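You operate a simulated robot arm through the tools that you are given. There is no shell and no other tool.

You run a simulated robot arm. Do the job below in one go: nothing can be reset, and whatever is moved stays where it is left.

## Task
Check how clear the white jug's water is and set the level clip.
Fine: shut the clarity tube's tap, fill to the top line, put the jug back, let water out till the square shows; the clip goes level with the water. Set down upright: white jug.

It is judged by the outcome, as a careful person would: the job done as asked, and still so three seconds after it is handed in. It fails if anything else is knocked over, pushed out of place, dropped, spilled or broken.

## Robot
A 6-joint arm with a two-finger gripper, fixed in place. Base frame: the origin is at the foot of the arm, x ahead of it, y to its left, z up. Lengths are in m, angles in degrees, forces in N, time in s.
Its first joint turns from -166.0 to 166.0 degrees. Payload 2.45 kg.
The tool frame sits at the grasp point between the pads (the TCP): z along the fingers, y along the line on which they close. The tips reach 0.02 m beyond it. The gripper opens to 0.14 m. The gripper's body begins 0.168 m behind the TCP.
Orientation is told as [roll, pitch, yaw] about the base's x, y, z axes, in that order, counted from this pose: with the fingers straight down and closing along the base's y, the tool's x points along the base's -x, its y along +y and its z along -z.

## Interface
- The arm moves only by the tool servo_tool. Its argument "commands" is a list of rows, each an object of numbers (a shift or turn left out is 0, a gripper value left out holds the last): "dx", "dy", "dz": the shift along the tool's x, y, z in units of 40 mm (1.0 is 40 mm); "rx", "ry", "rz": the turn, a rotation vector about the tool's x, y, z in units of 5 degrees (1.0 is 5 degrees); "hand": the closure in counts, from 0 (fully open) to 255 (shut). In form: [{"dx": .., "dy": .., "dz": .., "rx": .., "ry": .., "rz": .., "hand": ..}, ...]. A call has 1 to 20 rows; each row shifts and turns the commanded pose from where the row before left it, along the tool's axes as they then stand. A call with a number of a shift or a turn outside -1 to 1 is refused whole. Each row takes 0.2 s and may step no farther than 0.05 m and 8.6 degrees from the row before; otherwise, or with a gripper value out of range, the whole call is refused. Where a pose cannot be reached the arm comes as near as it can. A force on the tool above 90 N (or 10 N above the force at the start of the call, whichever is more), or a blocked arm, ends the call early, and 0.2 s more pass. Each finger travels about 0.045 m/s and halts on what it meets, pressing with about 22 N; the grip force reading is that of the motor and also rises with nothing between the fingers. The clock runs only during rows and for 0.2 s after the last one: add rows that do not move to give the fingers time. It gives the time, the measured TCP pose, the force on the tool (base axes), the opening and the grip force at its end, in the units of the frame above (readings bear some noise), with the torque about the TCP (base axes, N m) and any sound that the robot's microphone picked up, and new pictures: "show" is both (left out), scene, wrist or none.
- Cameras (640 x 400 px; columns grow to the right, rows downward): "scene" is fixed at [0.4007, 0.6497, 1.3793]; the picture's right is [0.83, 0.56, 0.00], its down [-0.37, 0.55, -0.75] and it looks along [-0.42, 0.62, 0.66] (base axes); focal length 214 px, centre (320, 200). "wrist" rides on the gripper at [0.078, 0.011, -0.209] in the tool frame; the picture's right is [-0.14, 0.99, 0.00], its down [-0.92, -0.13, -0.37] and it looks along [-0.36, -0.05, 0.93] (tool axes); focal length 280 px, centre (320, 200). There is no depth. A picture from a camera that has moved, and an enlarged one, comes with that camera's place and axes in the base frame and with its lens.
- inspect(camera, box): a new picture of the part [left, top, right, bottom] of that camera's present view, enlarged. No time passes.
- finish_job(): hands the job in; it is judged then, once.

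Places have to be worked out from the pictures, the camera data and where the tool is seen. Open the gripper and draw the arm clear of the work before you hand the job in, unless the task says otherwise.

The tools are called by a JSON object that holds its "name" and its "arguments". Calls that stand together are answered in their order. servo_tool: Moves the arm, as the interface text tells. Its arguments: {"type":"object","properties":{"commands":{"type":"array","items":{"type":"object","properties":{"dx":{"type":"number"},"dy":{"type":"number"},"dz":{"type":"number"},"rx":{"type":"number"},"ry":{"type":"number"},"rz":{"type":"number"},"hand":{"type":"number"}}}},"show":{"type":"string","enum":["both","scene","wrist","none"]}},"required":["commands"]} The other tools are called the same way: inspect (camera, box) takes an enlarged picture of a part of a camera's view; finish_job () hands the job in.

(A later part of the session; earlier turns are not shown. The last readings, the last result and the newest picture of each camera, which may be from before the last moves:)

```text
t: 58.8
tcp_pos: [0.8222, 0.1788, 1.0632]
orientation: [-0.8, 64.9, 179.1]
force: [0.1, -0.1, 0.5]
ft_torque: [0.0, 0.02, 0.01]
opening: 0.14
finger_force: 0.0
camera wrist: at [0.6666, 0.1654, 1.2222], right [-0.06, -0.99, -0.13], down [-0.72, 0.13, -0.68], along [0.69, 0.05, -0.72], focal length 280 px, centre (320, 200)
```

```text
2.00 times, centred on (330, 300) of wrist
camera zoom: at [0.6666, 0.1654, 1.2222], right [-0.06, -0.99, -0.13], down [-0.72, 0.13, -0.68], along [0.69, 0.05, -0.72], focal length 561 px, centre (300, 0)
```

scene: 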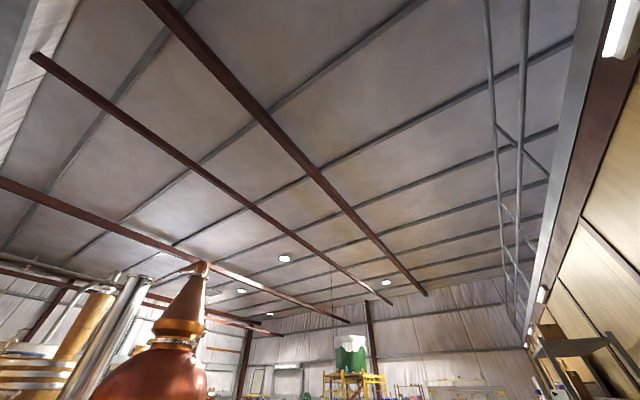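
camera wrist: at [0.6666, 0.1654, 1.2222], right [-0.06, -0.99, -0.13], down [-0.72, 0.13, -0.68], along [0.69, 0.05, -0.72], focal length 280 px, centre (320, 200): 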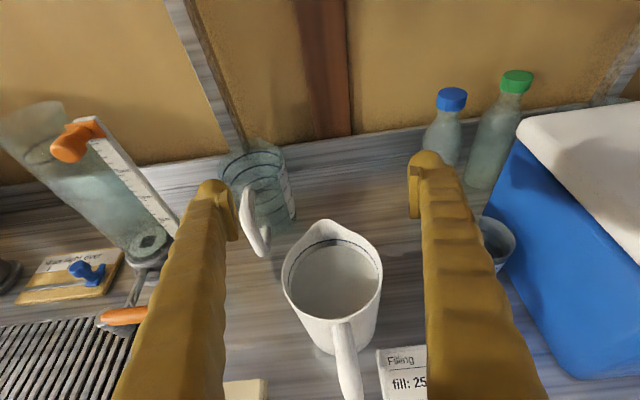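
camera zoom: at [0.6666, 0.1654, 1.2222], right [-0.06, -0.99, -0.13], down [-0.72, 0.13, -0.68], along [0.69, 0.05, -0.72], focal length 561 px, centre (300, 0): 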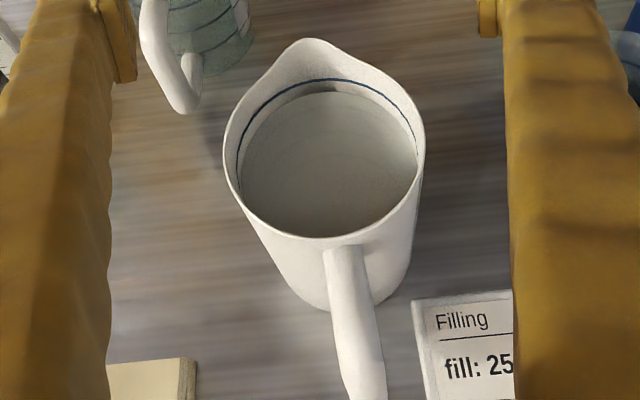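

The TCP is centred over the jug (rim center (0.818, 0.179), width 0.11). I come down half-way first to make sure the low pose is reachable without being pushed aside.

{"name": "servo_tool", "arguments": {"commands": [{"dx": -0.818, "dz": 0.352}, {"dx": -0.818, "dz": 0.352}], "show": "none"}}

{"name": "servo_tool", "arguments": {"commands": [{"dx": -0.4, "dz": 0.172}], "show": "wrist"}}

```text
t: 59.4
tcp_pos: [0.8215, 0.1794, 0.9906]
orientation: [-0.7, 64.9, 179.2]
force: [0.4, -0.1, 0.4]
ft_torque: [-0.03, 0.0, 0.03]
opening: 0.1402
finger_force: 0.1
```

```text
t: 59.8
tcp_pos: [0.8213, 0.1791, 0.9717]
orientation: [-0.8, 64.9, 179.3]
force: [0.0, 0.0, 0.4]
ft_torque: [-0.01, 0.0, -0.02]
opening: 0.1399
finger_force: 0.0
camera wrist: at [0.6646, 0.1682, 1.131], right [-0.06, -0.99, -0.13], down [-0.72, 0.13, -0.68], along [0.69, 0.05, -0.72], focal length 280 px, centre (320, 200)
```

wrist: 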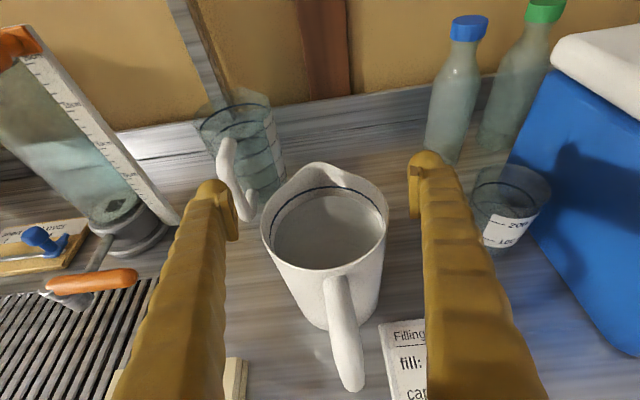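

Still on target and in reach. I lower the open fingers to either side of the jug at mid-height.

{"name": "servo_tool", "arguments": {"commands": [{"dx": -0.67, "dz": 0.27}, {"dx": -0.67, "dz": 0.27}, {"dx": -0.67, "dz": 0.27}], "show": "wrist"}}

```text
t: 60.6
tcp_pos: [0.8161, 0.1806, 0.8868]
orientation: [-0.8, 64.9, 179.3]
force: [0.0, -0.5, 0.9]
ft_torque: [0.0, 0.0, 0.01]
opening: 0.1401
finger_force: 0.0
camera wrist: at [0.659, 0.1697, 1.0455], right [-0.06, -0.99, -0.13], down [-0.72, 0.13, -0.68], along [0.69, 0.05, -0.72], focal length 280 px, centre (320, 200)
```

wrist: 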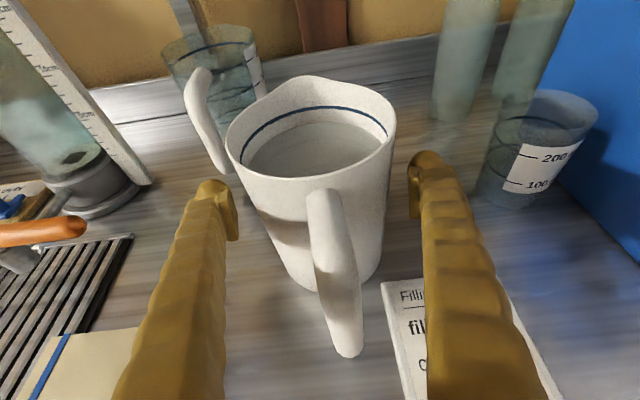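

The jug stands between the fingers with its handle toward the palm. I close the grip and wait for it to settle.

{"name": "servo_tool", "arguments": {"commands": [{"hand": 255}, {"hand": 255}, {"hand": 255}, {"hand": 255}, {"hand": 255}], "show": "wrist"}}

```text
t: 61.8
tcp_pos: [0.8156, 0.1819, 0.8875]
orientation: [-0.6, 64.9, 179.2]
force: [-2.0, -3.5, 0.0]
ft_torque: [0.06, -0.07, -0.04]
opening: 0.1089
finger_force: 22.4
camera wrist: at [0.6591, 0.1696, 1.0455], right [-0.06, -0.99, -0.13], down [-0.72, 0.13, -0.68], along [0.69, 0.05, -0.72], focal length 280 px, centre (320, 200)
```

wrist: 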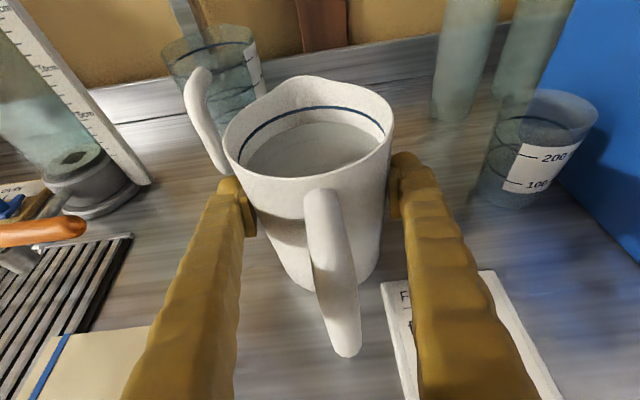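

The jug is gripped (opening 0.109) with TCP at (0.8156, 0.1815, 0.887) — the place to return it to. I lift it slowly straight up.

{"name": "servo_tool", "arguments": {"commands": [{"dx": 0.226, "dz": -0.1065}, {"dx": 0.226, "dz": -0.1065}, {"dx": 0.226, "dz": -0.1065}, {"dx": 0.226, "dz": -0.1065}], "show": "wrist"}}

```text
t: 62.8
tcp_pos: [0.8147, 0.1804, 0.9259]
orientation: [-0.7, 64.9, 179.2]
force: [-0.2, 0.0, -9.3]
ft_torque: [-0.02, -0.06, -0.01]
opening: 0.1089
finger_force: 21.8
camera wrist: at [0.6584, 0.1683, 1.0848], right [-0.06, -0.99, -0.13], down [-0.72, 0.13, -0.68], along [0.69, 0.05, -0.72], focal length 280 px, centre (320, 200)
```

wrist: 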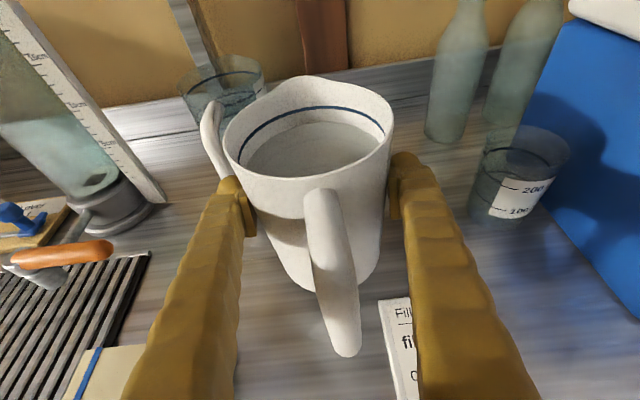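

The jug hangs upright and steady, 9.3 N in hand. I raise it while pulling back (to stay clear of the tags and rail), then carry it level toward the tube's y.

{"name": "servo_tool", "arguments": {"commands": [{"dx": 0.3, "dz": -0.33}, {"dx": 0.523, "dz": -0.592}, {"dx": 0.523, "dz": -0.592}, {"dx": 0.523, "dz": -0.592}, {"dx": 0.523, "dz": -0.592}, {"dx": 0.523, "dz": -0.592}, {"dx": 0.3, "dz": -0.33}, {"dy": -0.4}, {"dy": -0.7}, {"dy": -0.8}, {"dy": -0.8}, {"dy": -0.8}, {"dy": -0.8}, {"dy": -0.8}, {"dy": -0.8}, {"dy": -0.8}, {"dy": -0.7}, {"dy": -0.4}], "show": "wrist"}}

```text
t: 66.6
tcp_pos: [0.7392, 0.4918, 1.1057]
orientation: [-0.7, 64.9, 179.3]
force: [0.2, 0.6, -10.5]
ft_torque: [0.02, -0.03, -0.04]
opening: 0.1089
finger_force: 21.7
camera wrist: at [0.5826, 0.4792, 1.2643], right [-0.06, -0.99, -0.13], down [-0.72, 0.13, -0.68], along [0.69, 0.05, -0.72], focal length 280 px, centre (320, 200)
```

wrist: 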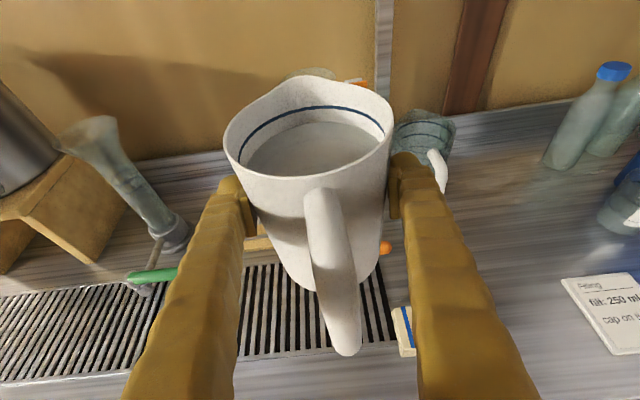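

The jug is level at the tube's y, still 10 N. I take an enlarged look at it to measure its lip and water level relative to the gripper before bringing it over the tube.

{"name": "inspect", "arguments": {"camera": "wrist", "box": [210, 60, 410, 200]}}

{"name": "inspect", "arguments": {"camera": "wrist", "box": [200, 150, 440, 380]}}

```text
2.86 times, centred on (310, 130) of wrist
camera zoom: at [0.5826, 0.4792, 1.2643], right [-0.06, -0.99, -0.13], down [-0.72, 0.13, -0.68], along [0.69, 0.05, -0.72], focal length 801 px, centre (349, 400)
```

zoom: 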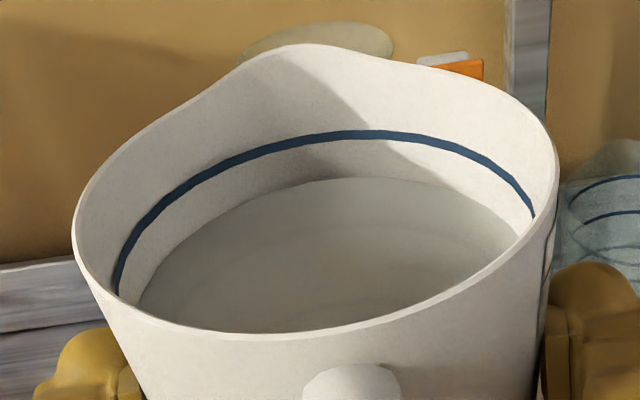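

```text
1.74 times, centred on (320, 265) of wrist
camera zoom: at [0.5826, 0.4792, 1.2643], right [-0.06, -0.99, -0.13], down [-0.72, 0.13, -0.68], along [0.69, 0.05, -0.72], focal length 488 px, centre (320, 87)
```

zoom: 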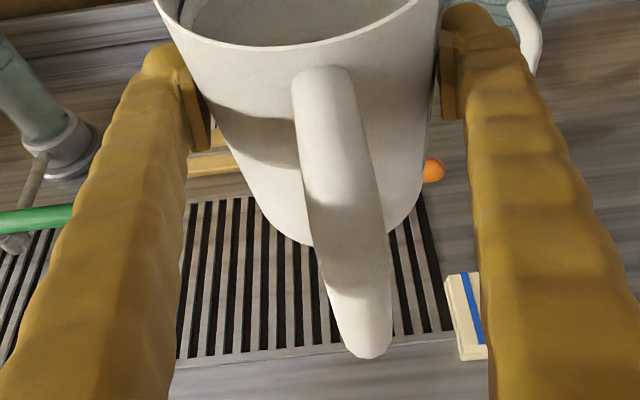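

The lip sits about 0.074 m ahead of and 0.064 m above the TCP, and the water should start to run at roughly 33° of tilt. I bring the jug up and forward with only 15° of tilt so the lip comes over the tube's mouth.

{"name": "servo_tool", "arguments": {"commands": [{"dx": 0.5, "dz": -0.236}, {"dx": 0.5, "dz": -0.236, "dy": -0.05}, {"dx": 0.217, "dz": 0.46}, {"dx": 0.217, "dz": 0.46}, {"dx": 0.217, "dz": 0.46}, {"ry": -0.8}, {"ry": -0.8}, {"ry": -0.8}, {"ry": -0.6}, {"dx": 0.23, "dz": 0.28}, {"dx": 0.23, "dz": 0.28}, {"dx": 0.23, "dz": 0.28}, {"dx": 0.23, "dz": 0.28}], "show": "wrist"}}

{"name": "inspect", "arguments": {"camera": "wrist", "box": [220, 20, 420, 180]}}

```text
t: 69.4
tcp_pos: [0.8588, 0.4933, 1.1492]
orientation: [-0.5, 49.9, 179.5]
force: [-0.4, 0.5, -8.6]
ft_torque: [0.0, -0.06, 0.05]
opening: 0.1084
finger_force: 21.4
camera wrist: at [0.749, 0.4806, 1.3428], right [-0.09, -0.99, -0.11], down [-0.87, 0.13, -0.47], along [0.48, 0.05, -0.88], focal length 280 px, centre (320, 200)
```

wrist: 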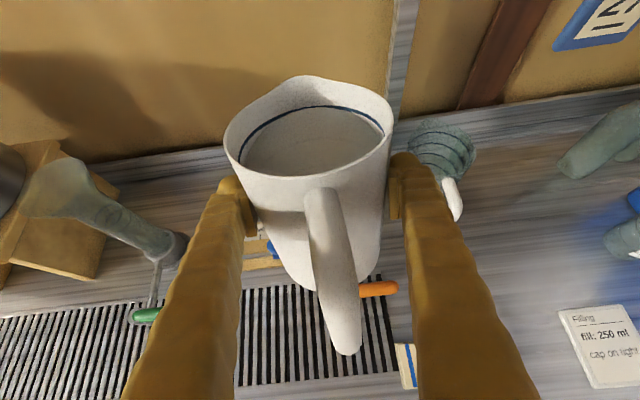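

```text
2.50 times, centred on (320, 100) of wrist
camera zoom: at [0.749, 0.4806, 1.3428], right [-0.09, -0.99, -0.11], down [-0.87, 0.13, -0.47], along [0.48, 0.05, -0.88], focal length 701 px, centre (320, 450)
```

zoom: 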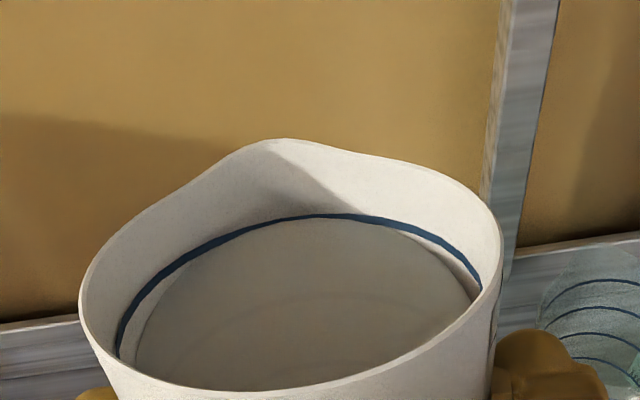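

At 15° the water is still well inside and the mouth is hidden just behind the lip. I tilt to about 30° in place (with a small y correction of +4 mm) and look again.

{"name": "servo_tool", "arguments": {"commands": [{"ry": -0.5, "dy": -0.05}, {"ry": -0.5, "dy": -0.05}, {"ry": -0.5}, {"ry": -0.5}, {"ry": -0.5}, {"ry": -0.5}], "show": "wrist"}}

{"name": "inspect", "arguments": {"camera": "wrist", "box": [220, 20, 420, 180]}}

```text
t: 70.8
tcp_pos: [0.8584, 0.4965, 1.1488]
orientation: [-0.3, 34.9, 179.7]
force: [-0.4, -0.7, -10.4]
ft_torque: [0.0, -0.05, -0.04]
opening: 0.1063
finger_force: 21.9
camera wrist: at [0.8022, 0.4843, 1.3646], right [-0.11, -0.99, -0.08], down [-0.97, 0.13, -0.22], along [0.23, 0.06, -0.97], focal length 280 px, centre (320, 200)
```

wrist: 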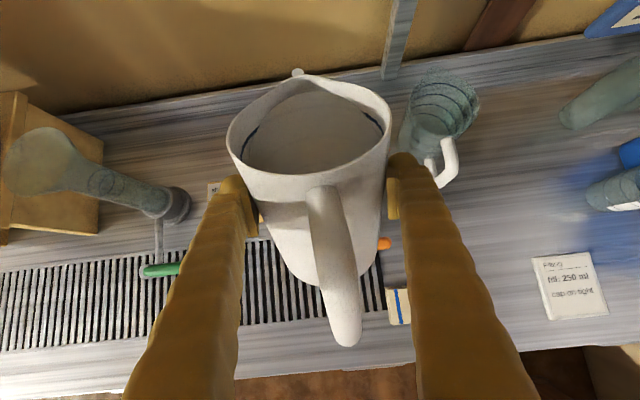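

```text
2.50 times, centred on (320, 100) of wrist
camera zoom: at [0.8022, 0.4843, 1.3646], right [-0.11, -0.99, -0.08], down [-0.97, 0.13, -0.22], along [0.23, 0.06, -0.97], focal length 701 px, centre (320, 450)
```

zoom: 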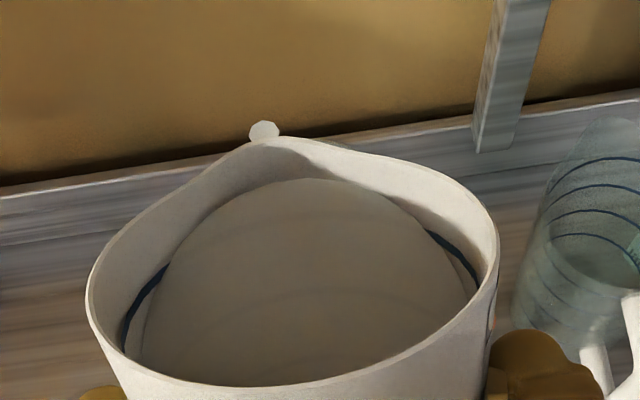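

A small white blob shows just beyond the lip, and the opening has dropped a little (0.1063), hinting the jug may be shifting in the grip. I look closer before doing anything else.

{"name": "inspect", "arguments": {"camera": "wrist", "box": [270, 55, 340, 100]}}

{"name": "inspect", "arguments": {"camera": "wrist", "box": [210, 140, 430, 360]}}

```text
8.89 times, centred on (305, 78) of wrist
camera zoom: at [0.8022, 0.4843, 1.3646], right [-0.11, -0.99, -0.08], down [-0.97, 0.13, -0.22], along [0.23, 0.06, -0.97], focal length 2492 px, centre (453, 1289)
```

zoom: 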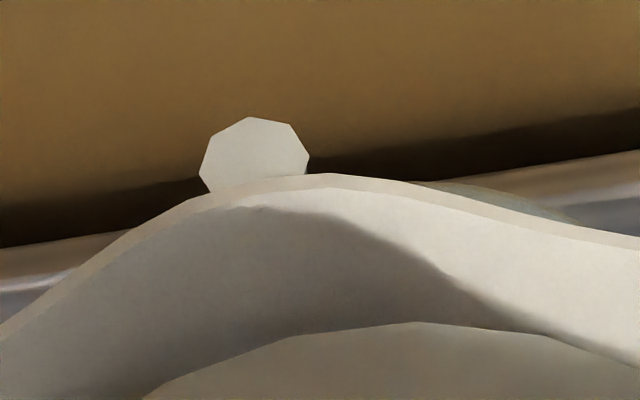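

```text
1.82 times, centred on (320, 250) of wrist
camera zoom: at [0.8022, 0.4843, 1.3646], right [-0.11, -0.99, -0.08], down [-0.97, 0.13, -0.22], along [0.23, 0.06, -0.97], focal length 510 px, centre (320, 109)
```

zoom: 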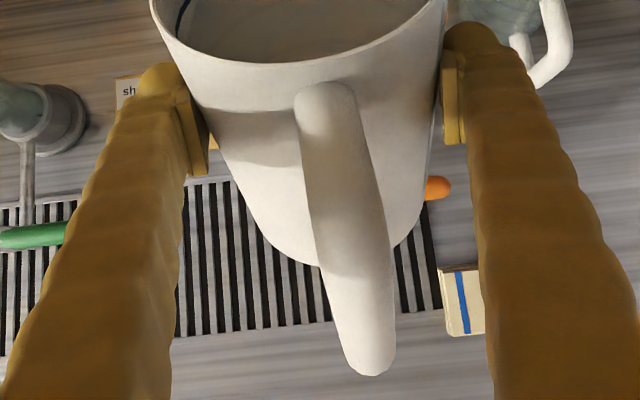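

The blob is the end of a falling stream: pouring has just begun at 30°. But the jug has slid a few millimetres out along the fingers because I gripped it too near the fingertips, so I tilt it back upright and retreat to set it down and take a deeper grip.

{"name": "servo_tool", "arguments": {"commands": [{"ry": 1}, {"ry": 1}, {"ry": 1}, {"ry": 1, "dx": -0.25, "dz": -0.35}, {"ry": 1, "dx": -0.25, "dz": -0.38}, {"ry": 1, "dx": -0.22, "dz": -0.42}, {"dx": -0.21, "dz": -0.45}, {"dx": -0.21, "dz": -0.45}], "show": "wrist"}}

{"name": "inspect", "arguments": {"camera": "wrist", "box": [210, 60, 410, 200]}}

{"name": "inspect", "arguments": {"camera": "wrist", "box": [200, 150, 440, 380]}}

```text
t: 72.6
tcp_pos: [0.7644, 0.4974, 1.151]
orientation: [-0.7, 64.9, 179.3]
force: [0.6, 0.5, -9.6]
ft_torque: [0.01, 0.03, 0.02]
opening: 0.1053
finger_force: 22.0
camera wrist: at [0.6078, 0.4843, 1.3098], right [-0.06, -0.99, -0.13], down [-0.72, 0.13, -0.68], along [0.69, 0.05, -0.72], focal length 280 px, centre (320, 200)
```

wrist: 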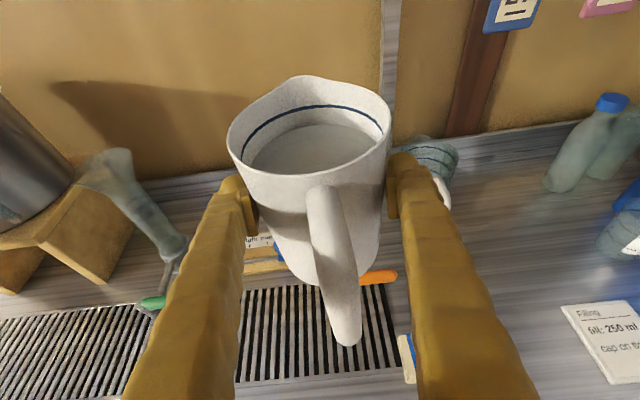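

```text
2.86 times, centred on (310, 130) of wrist
camera zoom: at [0.6078, 0.4843, 1.3098], right [-0.06, -0.99, -0.13], down [-0.72, 0.13, -0.68], along [0.69, 0.05, -0.72], focal length 801 px, centre (349, 400)
```

zoom: 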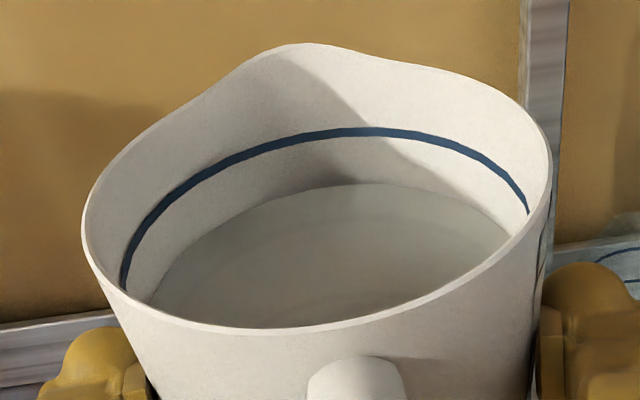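

```text
1.74 times, centred on (320, 265) of wrist
camera zoom: at [0.6078, 0.4843, 1.3098], right [-0.06, -0.99, -0.13], down [-0.72, 0.13, -0.68], along [0.69, 0.05, -0.72], focal length 488 px, centre (320, 87)
```

zoom: 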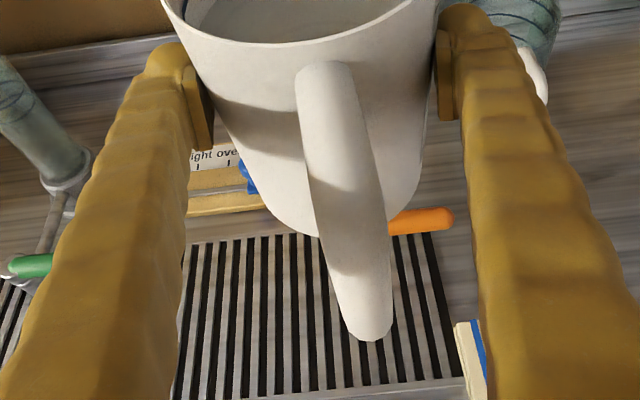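

The jug is still creeping outward slowly (opening 0.1053), so I carry it straight back toward its place at moderate speed, descending on the way.

{"name": "servo_tool", "arguments": {"commands": [{"dy": 0.5, "dx": -0.25, "dz": 0.116}, {"dy": 0.85, "dx": -0.25, "dz": 0.116}, {"dy": 0.95, "dx": -0.25, "dz": 0.116}, {"dy": 0.95, "dx": -0.25, "dz": 0.116}, {"dy": 0.95, "dx": -0.25, "dz": 0.116}, {"dy": 0.95, "dx": -0.25, "dz": 0.116}, {"dy": 0.95, "dx": -0.25, "dz": 0.116}, {"dy": 0.85, "dx": -0.25, "dz": 0.116}, {"dy": 0.6, "dx": -0.25, "dz": 0.116}, {"dy": 0.36, "dx": 0.1, "dz": 0.4}, {"dx": -0.25, "dz": 0.6}, {"dx": -0.6, "dz": 0.4}, {"dx": -0.7, "dz": 0.33}, {"dx": -0.7, "dz": 0.33}, {"dx": -0.5, "dz": 0.23}], "show": "wrist"}}

```text
t: 75.8
tcp_pos: [0.8016, 0.1814, 0.9168]
orientation: [-0.7, 64.9, 179.2]
force: [-0.2, -0.3, -10.2]
ft_torque: [0.0, 0.03, 0.03]
opening: 0.1058
finger_force: 22.1
camera wrist: at [0.6448, 0.1699, 1.0755], right [-0.06, -0.99, -0.13], down [-0.72, 0.13, -0.68], along [0.69, 0.05, -0.72], focal length 280 px, centre (320, 200)
```

wrist: 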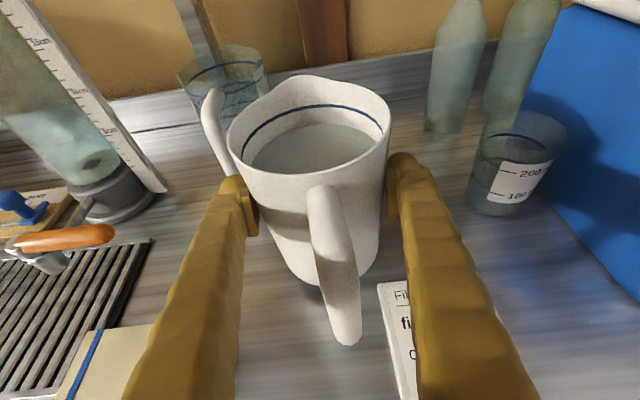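

Nearly there. I correct x by 9 mm and ease the jug down in small steps, watching the force.

{"name": "servo_tool", "arguments": {"commands": [{"dx": -0.104, "dz": 0.131}, {"dx": -0.104, "dz": 0.131}, {"dx": -0.104, "dz": 0.131}, {"dx": -0.09, "dz": 0.042}], "show": "none"}}

{"name": "servo_tool", "arguments": {"commands": [{"dx": -0.068, "dz": 0.032}, {"dx": 0}], "show": "none"}}

```text
t: 76.8
tcp_pos: [0.8096, 0.182, 0.895]
orientation: [-0.7, 64.9, 179.3]
force: [0.2, 0.1, -9.7]
ft_torque: [0.0, 0.06, -0.01]
opening: 0.1058
finger_force: 21.6
```

```text
t: 77.4
tcp_pos: [0.8109, 0.182, 0.8909]
orientation: [-0.7, 64.8, 179.3]
force: [0.7, 0.5, -10.5]
ft_torque: [0.01, 0.06, 0.02]
opening: 0.1055
finger_force: 21.8
```

Still hanging free; I go on lowering a couple of millimetres at a time.

{"name": "servo_tool", "arguments": {"commands": [{"dx": -0.045, "dz": 0.021}, {"dx": 0}], "show": "none"}}

{"name": "servo_tool", "arguments": {"commands": [{"dx": -0.045, "dz": 0.021}, {"dx": 0}], "show": "none"}}

```text
t: 78.0
tcp_pos: [0.8111, 0.1821, 0.8909]
orientation: [-0.8, 65.0, 179.2]
force: [3.7, -1.2, 10.2]
ft_torque: [0.2, 0.29, -0.06]
opening: 0.1057
finger_force: 22.3
```

```text
t: 78.6
tcp_pos: [0.8096, 0.1829, 0.8875]
orientation: [-0.7, 64.9, 179.3]
force: [-0.3, 2.9, 13.2]
ft_torque: [0.24, -0.15, 0.04]
opening: 0.1054
finger_force: 22.3
```

The jug now rests on the bench (upward force 13 N). I open the fingers and look at where the jug's axis lies relative to them.

{"name": "servo_tool", "arguments": {"commands": [{"hand": 0}, {"hand": 0}, {"hand": 0}, {"hand": 0}], "show": "wrist"}}

{"name": "inspect", "arguments": {"camera": "wrist", "box": [200, 60, 440, 240]}}

```text
t: 79.6
tcp_pos: [0.8107, 0.1818, 0.8872]
orientation: [-0.7, 64.9, 179.3]
force: [0.2, -0.6, 0.3]
ft_torque: [-0.03, -0.04, 0.0]
opening: 0.1401
finger_force: 0.1
camera wrist: at [0.6535, 0.1703, 1.0459], right [-0.06, -0.99, -0.13], down [-0.72, 0.13, -0.68], along [0.69, 0.05, -0.72], focal length 280 px, centre (320, 200)
```

wrist: 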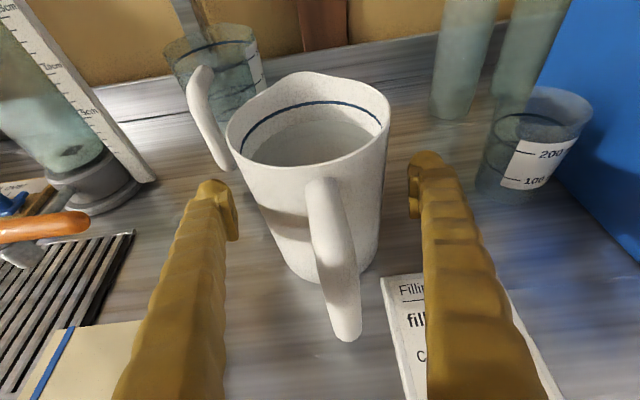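

```text
2.22 times, centred on (320, 150) of wrist
camera zoom: at [0.6535, 0.1703, 1.0459], right [-0.06, -0.99, -0.13], down [-0.72, 0.13, -0.68], along [0.69, 0.05, -0.72], focal length 623 px, centre (320, 311)
```

zoom: 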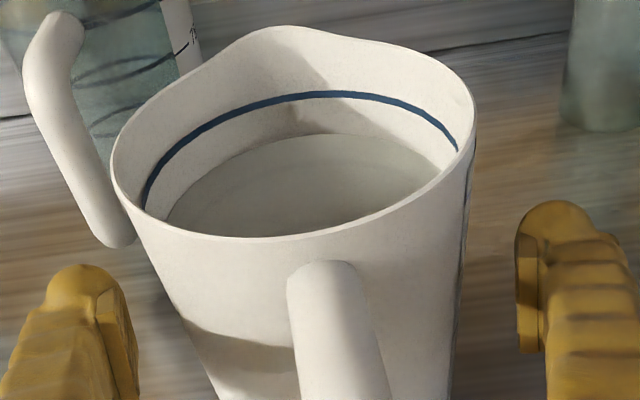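

The jug's axis lies about 20 mm ahead of the TCP, so my grip was at the pads' ends. I slide the open fingers 25 mm further forward (the handle still clears the palm) and re-grip.

{"name": "servo_tool", "arguments": {"commands": [{"dx": 0.088, "dz": 0.189}, {"dx": 0.088, "dz": 0.189}, {"dx": 0.088, "dz": 0.189}, {"dx": 0}], "show": "wrist"}}

{"name": "inspect", "arguments": {"camera": "wrist", "box": [200, 60, 440, 240]}}

```text
t: 80.6
tcp_pos: [0.8358, 0.182, 0.8868]
orientation: [-0.8, 64.9, 179.2]
force: [-0.6, -0.3, 0.7]
ft_torque: [-0.02, 0.0, 0.0]
opening: 0.1399
finger_force: 0.1
camera wrist: at [0.6785, 0.1701, 1.0456], right [-0.06, -0.99, -0.13], down [-0.72, 0.13, -0.68], along [0.69, 0.05, -0.72], focal length 280 px, centre (320, 200)
```

wrist: 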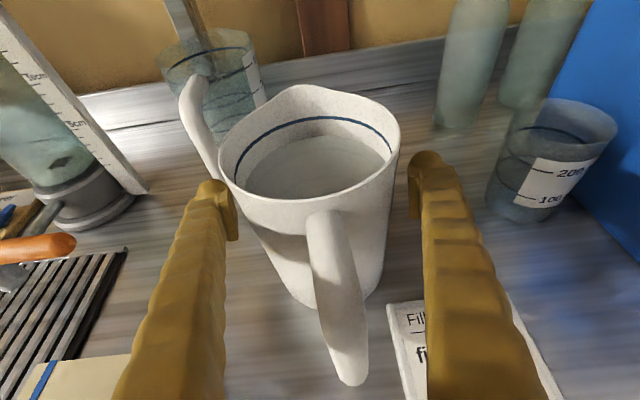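

```text
2.22 times, centred on (320, 150) of wrist
camera zoom: at [0.6785, 0.1701, 1.0456], right [-0.06, -0.99, -0.13], down [-0.72, 0.13, -0.68], along [0.69, 0.05, -0.72], focal length 623 px, centre (320, 311)
```

zoom: 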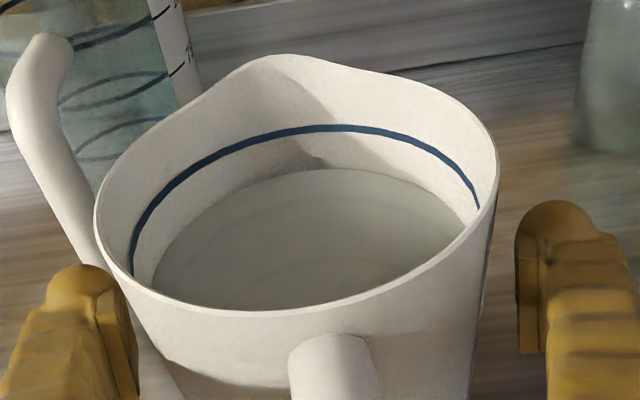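

The axis now seems to lie at or slightly behind the TCP. I ease back 5 mm to centre it on the pads and close.

{"name": "servo_tool", "arguments": {"commands": [{"dx": -0.053, "dz": -0.113}, {"hand": 255}, {"hand": 255}, {"hand": 255}, {"hand": 255}, {"hand": 255}], "show": "wrist"}}

{"name": "inspect", "arguments": {"camera": "wrist", "box": [200, 60, 440, 240]}}

```text
t: 82.0
tcp_pos: [0.8301, 0.1819, 0.8868]
orientation: [-0.7, 64.8, 179.2]
force: [-2.1, -3.3, 2.5]
ft_torque: [0.09, -0.02, 0.07]
opening: 0.1152
finger_force: 22.0
camera wrist: at [0.6736, 0.1706, 1.0458], right [-0.06, -0.99, -0.13], down [-0.72, 0.13, -0.68], along [0.69, 0.05, -0.72], focal length 280 px, centre (320, 200)
```

wrist: 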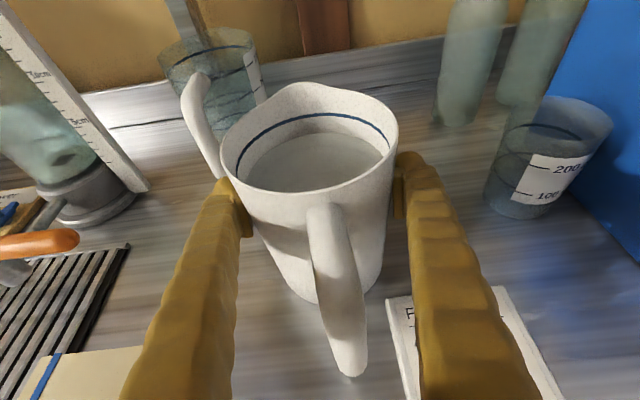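

```text
2.22 times, centred on (320, 150) of wrist
camera zoom: at [0.6736, 0.1706, 1.0458], right [-0.06, -0.99, -0.13], down [-0.72, 0.13, -0.68], along [0.69, 0.05, -0.72], focal length 623 px, centre (320, 311)
```

zoom: 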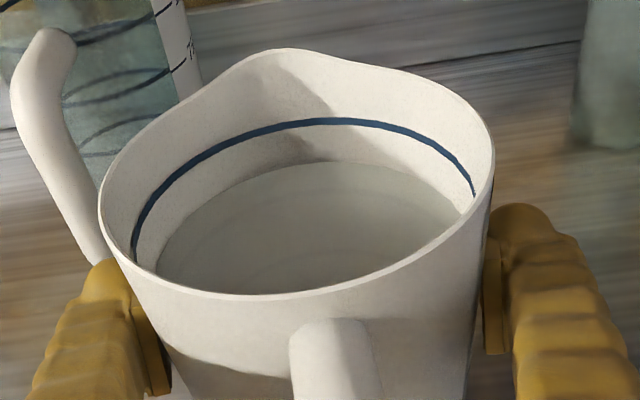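

The opening is now 0.115, the jug's real width there, so the earlier grip was indeed past its middle. I open once more, go another 12 mm forward so the pads sit squarely on the diameter, and close.

{"name": "servo_tool", "arguments": {"commands": [{"hand": 0}, {"hand": 0}, {"hand": 0}, {"dx": 0.063, "dz": 0.136}, {"dx": 0.063, "dz": 0.136}, {"dx": 0}, {"hand": 255}, {"hand": 255}, {"hand": 255}, {"hand": 255}, {"hand": 255}], "show": "wrist"}}

{"name": "inspect", "arguments": {"camera": "wrist", "box": [200, 60, 440, 240]}}

```text
t: 84.4
tcp_pos: [0.8406, 0.1838, 0.8879]
orientation: [-0.8, 65.0, 179.3]
force: [-0.8, 3.2, 1.2]
ft_torque: [0.09, 0.04, -0.1]
opening: 0.1186
finger_force: 22.1
camera wrist: at [0.6849, 0.1707, 1.0463], right [-0.06, -0.99, -0.13], down [-0.72, 0.13, -0.68], along [0.69, 0.05, -0.72], focal length 280 px, centre (320, 200)
```

wrist: 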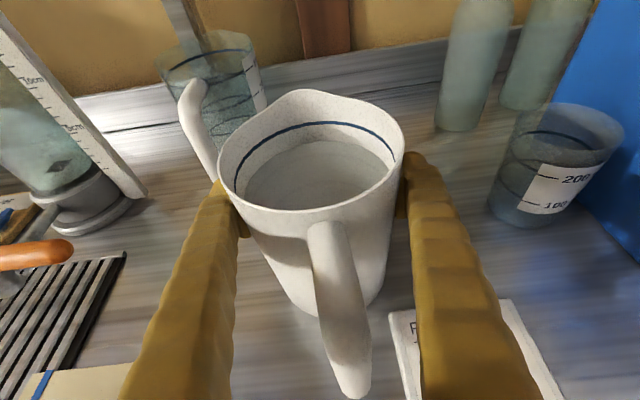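

```text
2.22 times, centred on (320, 150) of wrist
camera zoom: at [0.6849, 0.1707, 1.0463], right [-0.06, -0.99, -0.13], down [-0.72, 0.13, -0.68], along [0.69, 0.05, -0.72], focal length 623 px, centre (320, 311)
```

zoom: 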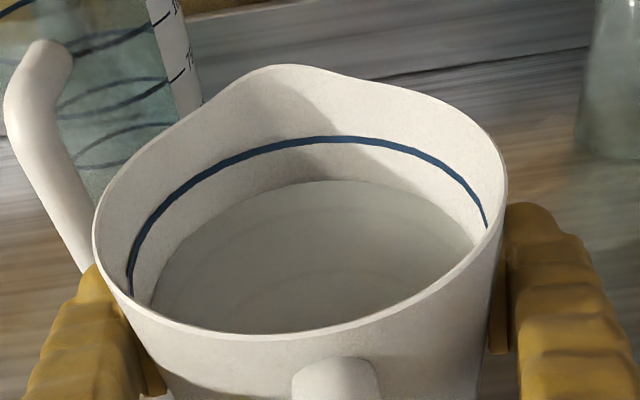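

The opening reads 0.1186 now. My estimates of the jug's axis from pictures and from the opening disagree, so I look closely at the jug's foot before lifting.

{"name": "inspect", "arguments": {"camera": "wrist", "box": [210, 180, 430, 400]}}

```text
1.82 times, centred on (320, 290) of wrist
camera zoom: at [0.6849, 0.1707, 1.0463], right [-0.06, -0.99, -0.13], down [-0.72, 0.13, -0.68], along [0.69, 0.05, -0.72], focal length 510 px, centre (320, 36)
```

zoom: 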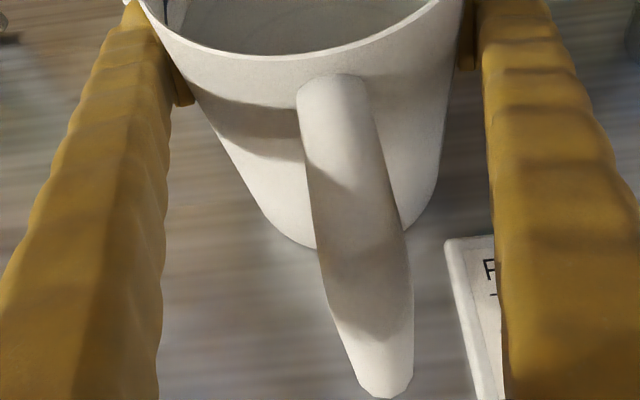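

The handle still has good clearance to the palm, and the pads now span the jug's full width. I lift it a few centimetres and test the grip with a small tilt here, well short of pouring, watching the opening.

{"name": "servo_tool", "arguments": {"commands": [{"dx": 0.226, "dz": -0.1065}, {"dx": 0.226, "dz": -0.1065}, {"dx": 0.226, "dz": -0.1065}, {"dx": 0.226, "dz": -0.1065}, {"dx": 0.226, "dz": -0.1065}, {"dx": 0.226, "dz": -0.1065}], "show": "none"}}

{"name": "servo_tool", "arguments": {"commands": [{"ry": -1}, {"ry": -1}, {"ry": -1}, {"ry": -1}, {"ry": 0}, {"ry": 0}, {"ry": 0}], "show": "wrist"}}

```text
t: 85.8
tcp_pos: [0.8397, 0.1827, 0.9453]
orientation: [-0.8, 64.8, 179.3]
force: [0.2, 0.8, -9.8]
ft_torque: [-0.01, -0.24, -0.01]
opening: 0.1186
finger_force: 21.5
```

```text
t: 87.4
tcp_pos: [0.8424, 0.1815, 0.9469]
orientation: [-0.4, 44.8, 179.6]
force: [0.3, 0.2, -9.4]
ft_torque: [-0.01, -0.3, -0.02]
opening: 0.1187
finger_force: 22.2
camera wrist: at [0.7487, 0.1691, 1.1494], right [-0.1, -0.99, -0.1], down [-0.91, 0.13, -0.39], along [0.4, 0.06, -0.92], focal length 280 px, centre (320, 200)
```

wrist: 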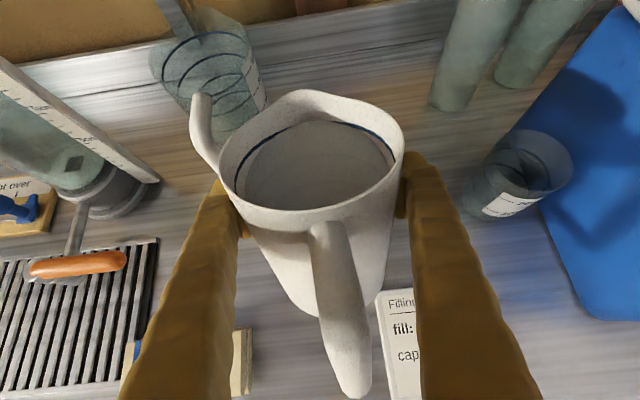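

The grip now holds firm under tilt (opening steady at 0.1187). I level the jug, raise and pull it back, and carry it again to the tube's side.

{"name": "servo_tool", "arguments": {"commands": [{"ry": 1}, {"ry": 1}, {"ry": 1}, {"ry": 1}, {"dx": 0.367, "dz": -0.566}, {"dx": 0.367, "dz": -0.566}, {"dx": 0.367, "dz": -0.566}, {"dx": 0.367, "dz": -0.566}, {"dx": 0.367, "dz": -0.566}, {"dx": 0.367, "dz": -0.566}, {"dx": 0.367, "dz": -0.566}], "show": "none"}}

{"name": "servo_tool", "arguments": {"commands": [{"dy": -0.4}, {"dy": -0.7}, {"dy": -0.85}, {"dy": -0.85}, {"dy": -0.85}, {"dy": -0.85}, {"dy": -0.85}, {"dy": -0.85}, {"dy": -0.8}, {"dy": -0.5}], "show": "wrist"}}

```text
t: 89.8
tcp_pos: [0.742, 0.1806, 1.107]
orientation: [-0.7, 64.7, 179.3]
force: [-0.2, 0.1, -9.3]
ft_torque: [0.01, -0.27, 0.0]
opening: 0.1185
finger_force: 22.0
```

```text
t: 92.0
tcp_pos: [0.7427, 0.4823, 1.1098]
orientation: [-0.7, 64.9, 179.3]
force: [0.1, -0.8, -10.3]
ft_torque: [-0.02, -0.26, -0.01]
opening: 0.1187
finger_force: 21.9
camera wrist: at [0.586, 0.4698, 1.2682], right [-0.06, -0.99, -0.13], down [-0.72, 0.13, -0.68], along [0.69, 0.05, -0.72], focal length 280 px, centre (320, 200)
```

wrist: 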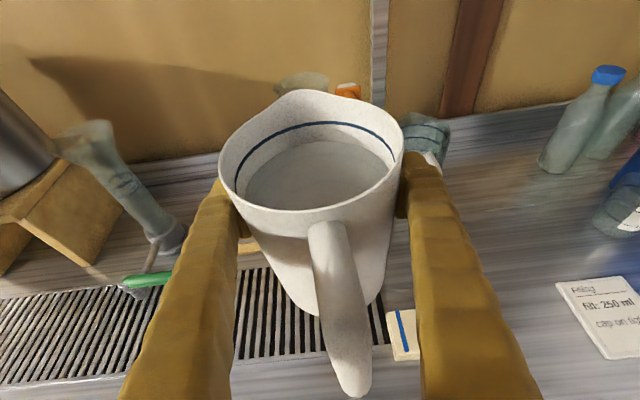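

The mouth of the tube and the clip's knob show right behind the lip. I enlarge that part to fix their positions relative to the jug.

{"name": "inspect", "arguments": {"camera": "wrist", "box": [250, 50, 400, 150]}}

```text
4.00 times, centred on (325, 100) of wrist
camera zoom: at [0.586, 0.4698, 1.2682], right [-0.06, -0.99, -0.13], down [-0.72, 0.13, -0.68], along [0.69, 0.05, -0.72], focal length 1122 px, centre (300, 600)
```

zoom: 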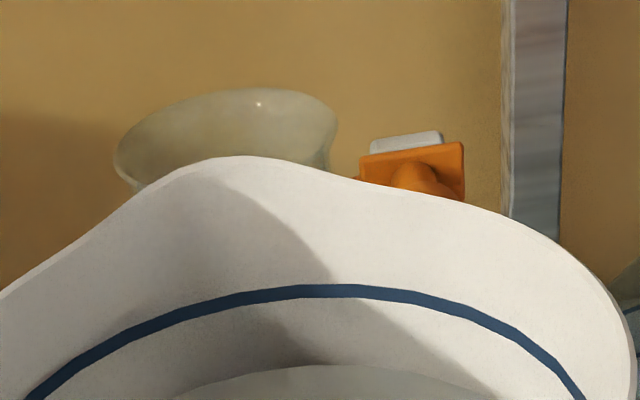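

The tube's rim centre comes out at (0.972, 0.494, 1.097), the clip's knob near (0.906, 0.435) with its top at about 1.11. I bring the jug up and over at a small tilt, keeping the fingers well above the knob.

{"name": "servo_tool", "arguments": {"commands": [{"dx": 0.475, "dz": -0.222, "dy": -0.09}, {"dx": 0.475, "dz": -0.222, "dy": -0.09}, {"dx": 0.2035, "dz": 0.436}, {"dx": 0.2035, "dz": 0.436}, {"dx": 0.2035, "dz": 0.436}, {"dx": 0.2035, "dz": 0.436}, {"ry": -0.75}, {"ry": -0.75}, {"ry": -0.75}, {"ry": -0.75}, {"dx": 0.241, "dz": 0.287}, {"dx": 0.241, "dz": 0.287}, {"dx": 0.241, "dz": 0.287}, {"dx": 0.241, "dz": 0.287}], "show": "wrist"}}

{"name": "inspect", "arguments": {"camera": "wrist", "box": [240, 40, 420, 160]}}

```text
t: 95.0
tcp_pos: [0.8793, 0.4887, 1.1505]
orientation: [-0.4, 49.9, 179.7]
force: [0.0, -0.2, -10.7]
ft_torque: [-0.01, -0.26, -0.01]
opening: 0.1183
finger_force: 21.9
camera wrist: at [0.7699, 0.4763, 1.3445], right [-0.09, -0.99, -0.11], down [-0.87, 0.13, -0.47], along [0.48, 0.05, -0.88], focal length 280 px, centre (320, 200)
```

wrist: 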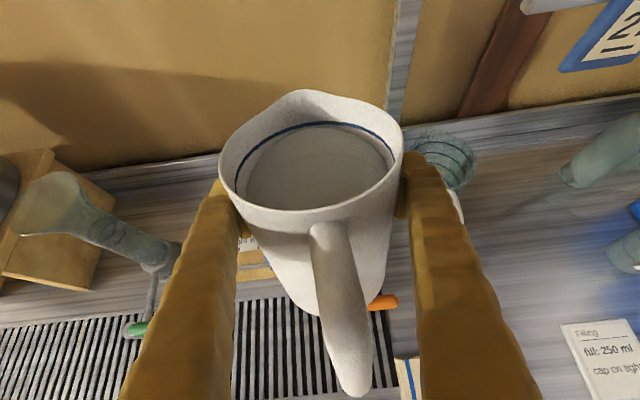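

```text
3.33 times, centred on (330, 100) of wrist
camera zoom: at [0.7699, 0.4763, 1.3445], right [-0.09, -0.99, -0.11], down [-0.87, 0.13, -0.47], along [0.48, 0.05, -0.88], focal length 935 px, centre (287, 533)
```

zoom: 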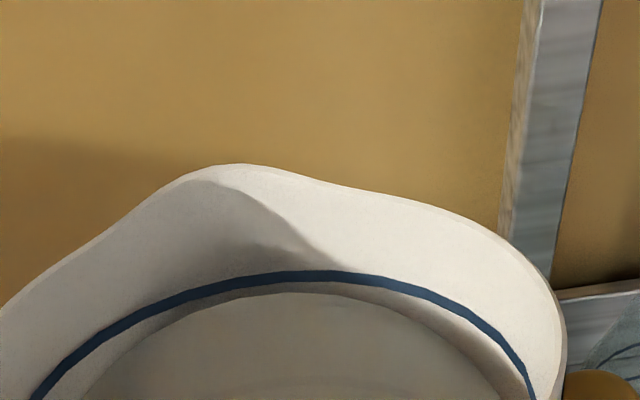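

Grip steady. I tilt on toward the pouring angle, 12° more in small steps, and check.

{"name": "servo_tool", "arguments": {"commands": [{"ry": -0.6}, {"ry": -0.6}, {"ry": -0.6}, {"ry": -0.6}], "show": "wrist"}}

{"name": "inspect", "arguments": {"camera": "wrist", "box": [240, 40, 420, 160]}}

```text
t: 96.0
tcp_pos: [0.8788, 0.487, 1.1504]
orientation: [-0.3, 37.7, 179.7]
force: [0.1, 0.1, -10.3]
ft_torque: [0.01, -0.3, -0.04]
opening: 0.1188
finger_force: 21.3
camera wrist: at [0.8125, 0.475, 1.3628], right [-0.11, -0.99, -0.09], down [-0.95, 0.13, -0.27], along [0.28, 0.05, -0.96], focal length 280 px, centre (320, 200)
```

wrist: 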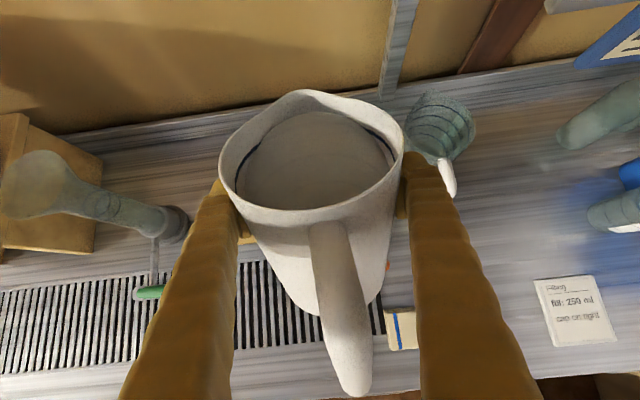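

```text
3.33 times, centred on (330, 100) of wrist
camera zoom: at [0.8125, 0.475, 1.3628], right [-0.11, -0.99, -0.09], down [-0.95, 0.13, -0.27], along [0.28, 0.05, -0.96], focal length 935 px, centre (287, 533)
```

zoom: 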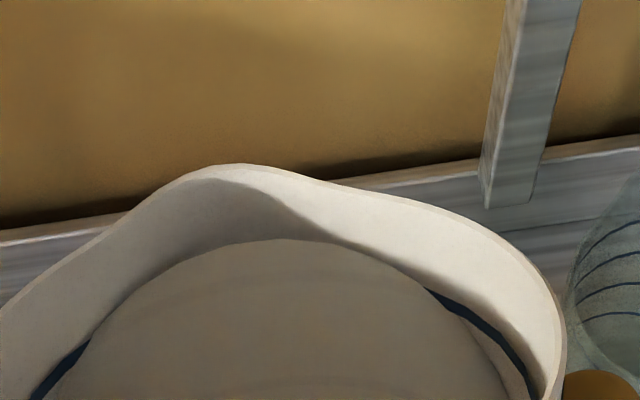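

No flow yet; the water's edge is nearing the lip. I tilt 2° at a time and watch for the stream.

{"name": "servo_tool", "arguments": {"commands": [{"ry": -0.3}, {"ry": -0.3}], "show": "wrist"}}

{"name": "inspect", "arguments": {"camera": "wrist", "box": [240, 40, 420, 160]}}

```text
t: 96.6
tcp_pos: [0.8801, 0.4874, 1.149]
orientation: [-0.4, 35.0, 179.7]
force: [-0.4, -0.2, -9.8]
ft_torque: [0.03, -0.26, -0.05]
opening: 0.1184
finger_force: 21.6
camera wrist: at [0.8238, 0.475, 1.3659], right [-0.11, -0.99, -0.08], down [-0.97, 0.13, -0.22], along [0.23, 0.06, -0.97], focal length 280 px, centre (320, 200)
```

wrist: 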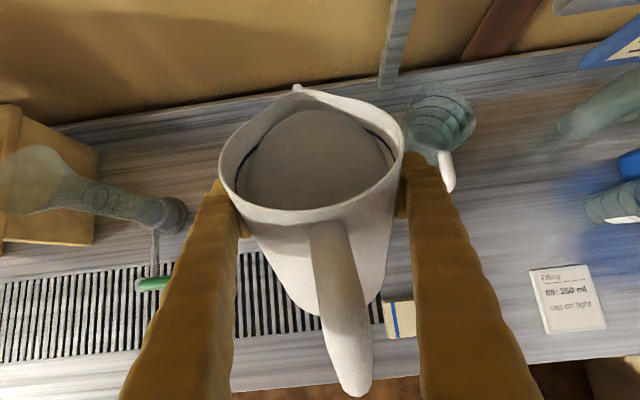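

```text
3.33 times, centred on (330, 100) of wrist
camera zoom: at [0.8238, 0.475, 1.3659], right [-0.11, -0.99, -0.08], down [-0.97, 0.13, -0.22], along [0.23, 0.06, -0.97], focal length 935 px, centre (287, 533)
```

zoom: 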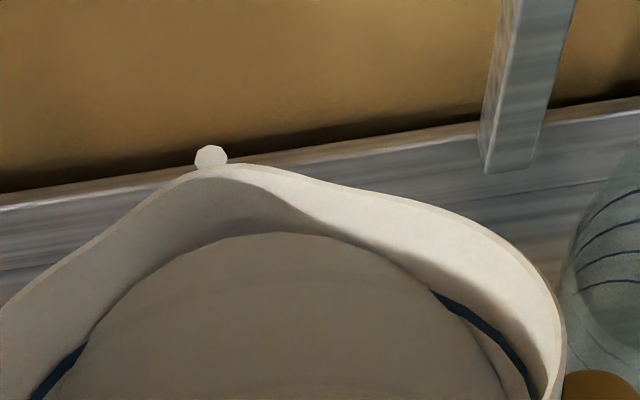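

The stream has started at about 30°, falling at (0.962, 0.493) — well inside the mouth centred at (0.972, 0.494). I tilt on slowly in place; the lip stays over the mouth and sinks nearer to it.

{"name": "servo_tool", "arguments": {"commands": [{"ry": 0}, {"ry": 0}, {"ry": -0.4}, {"ry": 0}, {"ry": -0.4}, {"ry": 0}, {"ry": -0.4}, {"ry": 0}, {"ry": -0.4}, {"ry": 0}, {"ry": -0.4}, {"ry": 0}], "show": "wrist"}}

{"name": "inspect", "arguments": {"camera": "wrist", "box": [240, 40, 420, 160]}}

```text
t: 99.2
tcp_pos: [0.8792, 0.4869, 1.151]
orientation: [-0.4, 24.9, 179.7]
force: [-0.5, -0.4, -9.2]
ft_torque: [0.03, -0.25, 0.0]
opening: 0.1186
finger_force: 21.9
camera wrist: at [0.8624, 0.4745, 1.3733], right [-0.13, -0.99, -0.06], down [-0.99, 0.13, -0.05], along [0.06, 0.06, -1.0], focal length 280 px, centre (320, 200)
```

wrist: 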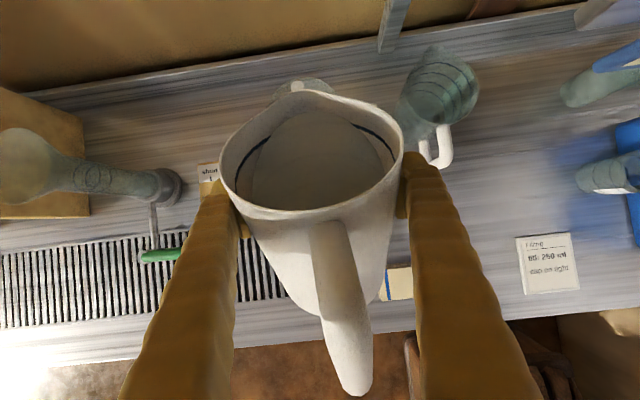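

```text
3.33 times, centred on (330, 100) of wrist
camera zoom: at [0.8624, 0.4745, 1.3733], right [-0.13, -0.99, -0.06], down [-0.99, 0.13, -0.05], along [0.06, 0.06, -1.0], focal length 935 px, centre (287, 533)
```

zoom: 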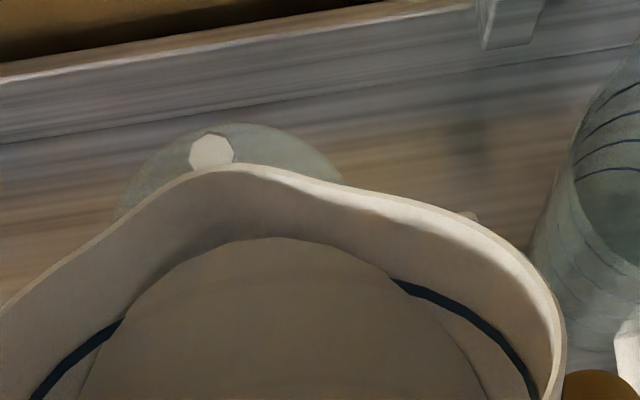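

The stream falls right into the middle of the mouth (projected to the rim's depth it meets the mouth's centre). I continue tilting with short waits.

{"name": "servo_tool", "arguments": {"commands": [{"ry": 0}, {"ry": -0.4}, {"ry": 0}, {"ry": -0.4}, {"ry": 0}, {"ry": -0.4}, {"ry": 0}, {"ry": 0}, {"ry": 0}], "show": "wrist"}}

{"name": "inspect", "arguments": {"camera": "wrist", "box": [240, 30, 420, 150]}}

```text
t: 101.2
tcp_pos: [0.879, 0.4871, 1.152]
orientation: [-0.2, 18.9, 179.8]
force: [-0.6, -1.2, -7.2]
ft_torque: [-0.02, -0.21, 0.01]
opening: 0.1185
finger_force: 22.1
camera wrist: at [0.8851, 0.4748, 1.3739], right [-0.13, -0.99, -0.05], down [-0.99, 0.13, 0.05], along [-0.04, 0.06, -1.0], focal length 280 px, centre (320, 200)
```

wrist: 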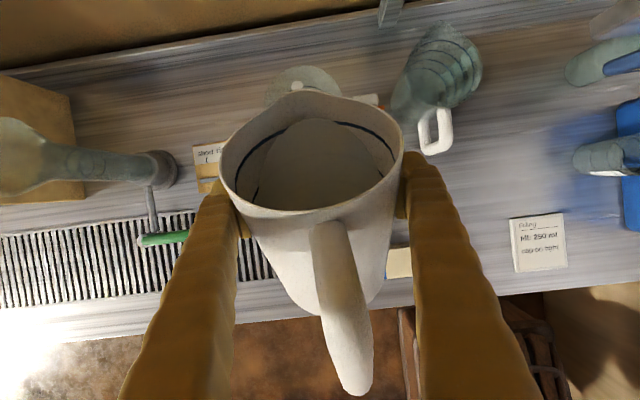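

```text
3.33 times, centred on (330, 90) of wrist
camera zoom: at [0.8851, 0.4748, 1.3739], right [-0.13, -0.99, -0.05], down [-0.99, 0.13, 0.05], along [-0.04, 0.06, -1.0], focal length 935 px, centre (287, 567)
```

zoom: 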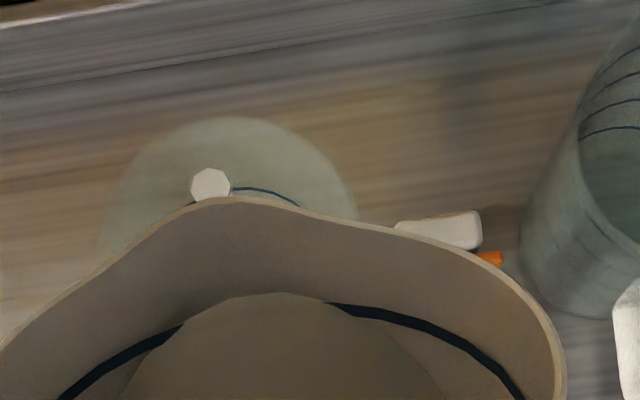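

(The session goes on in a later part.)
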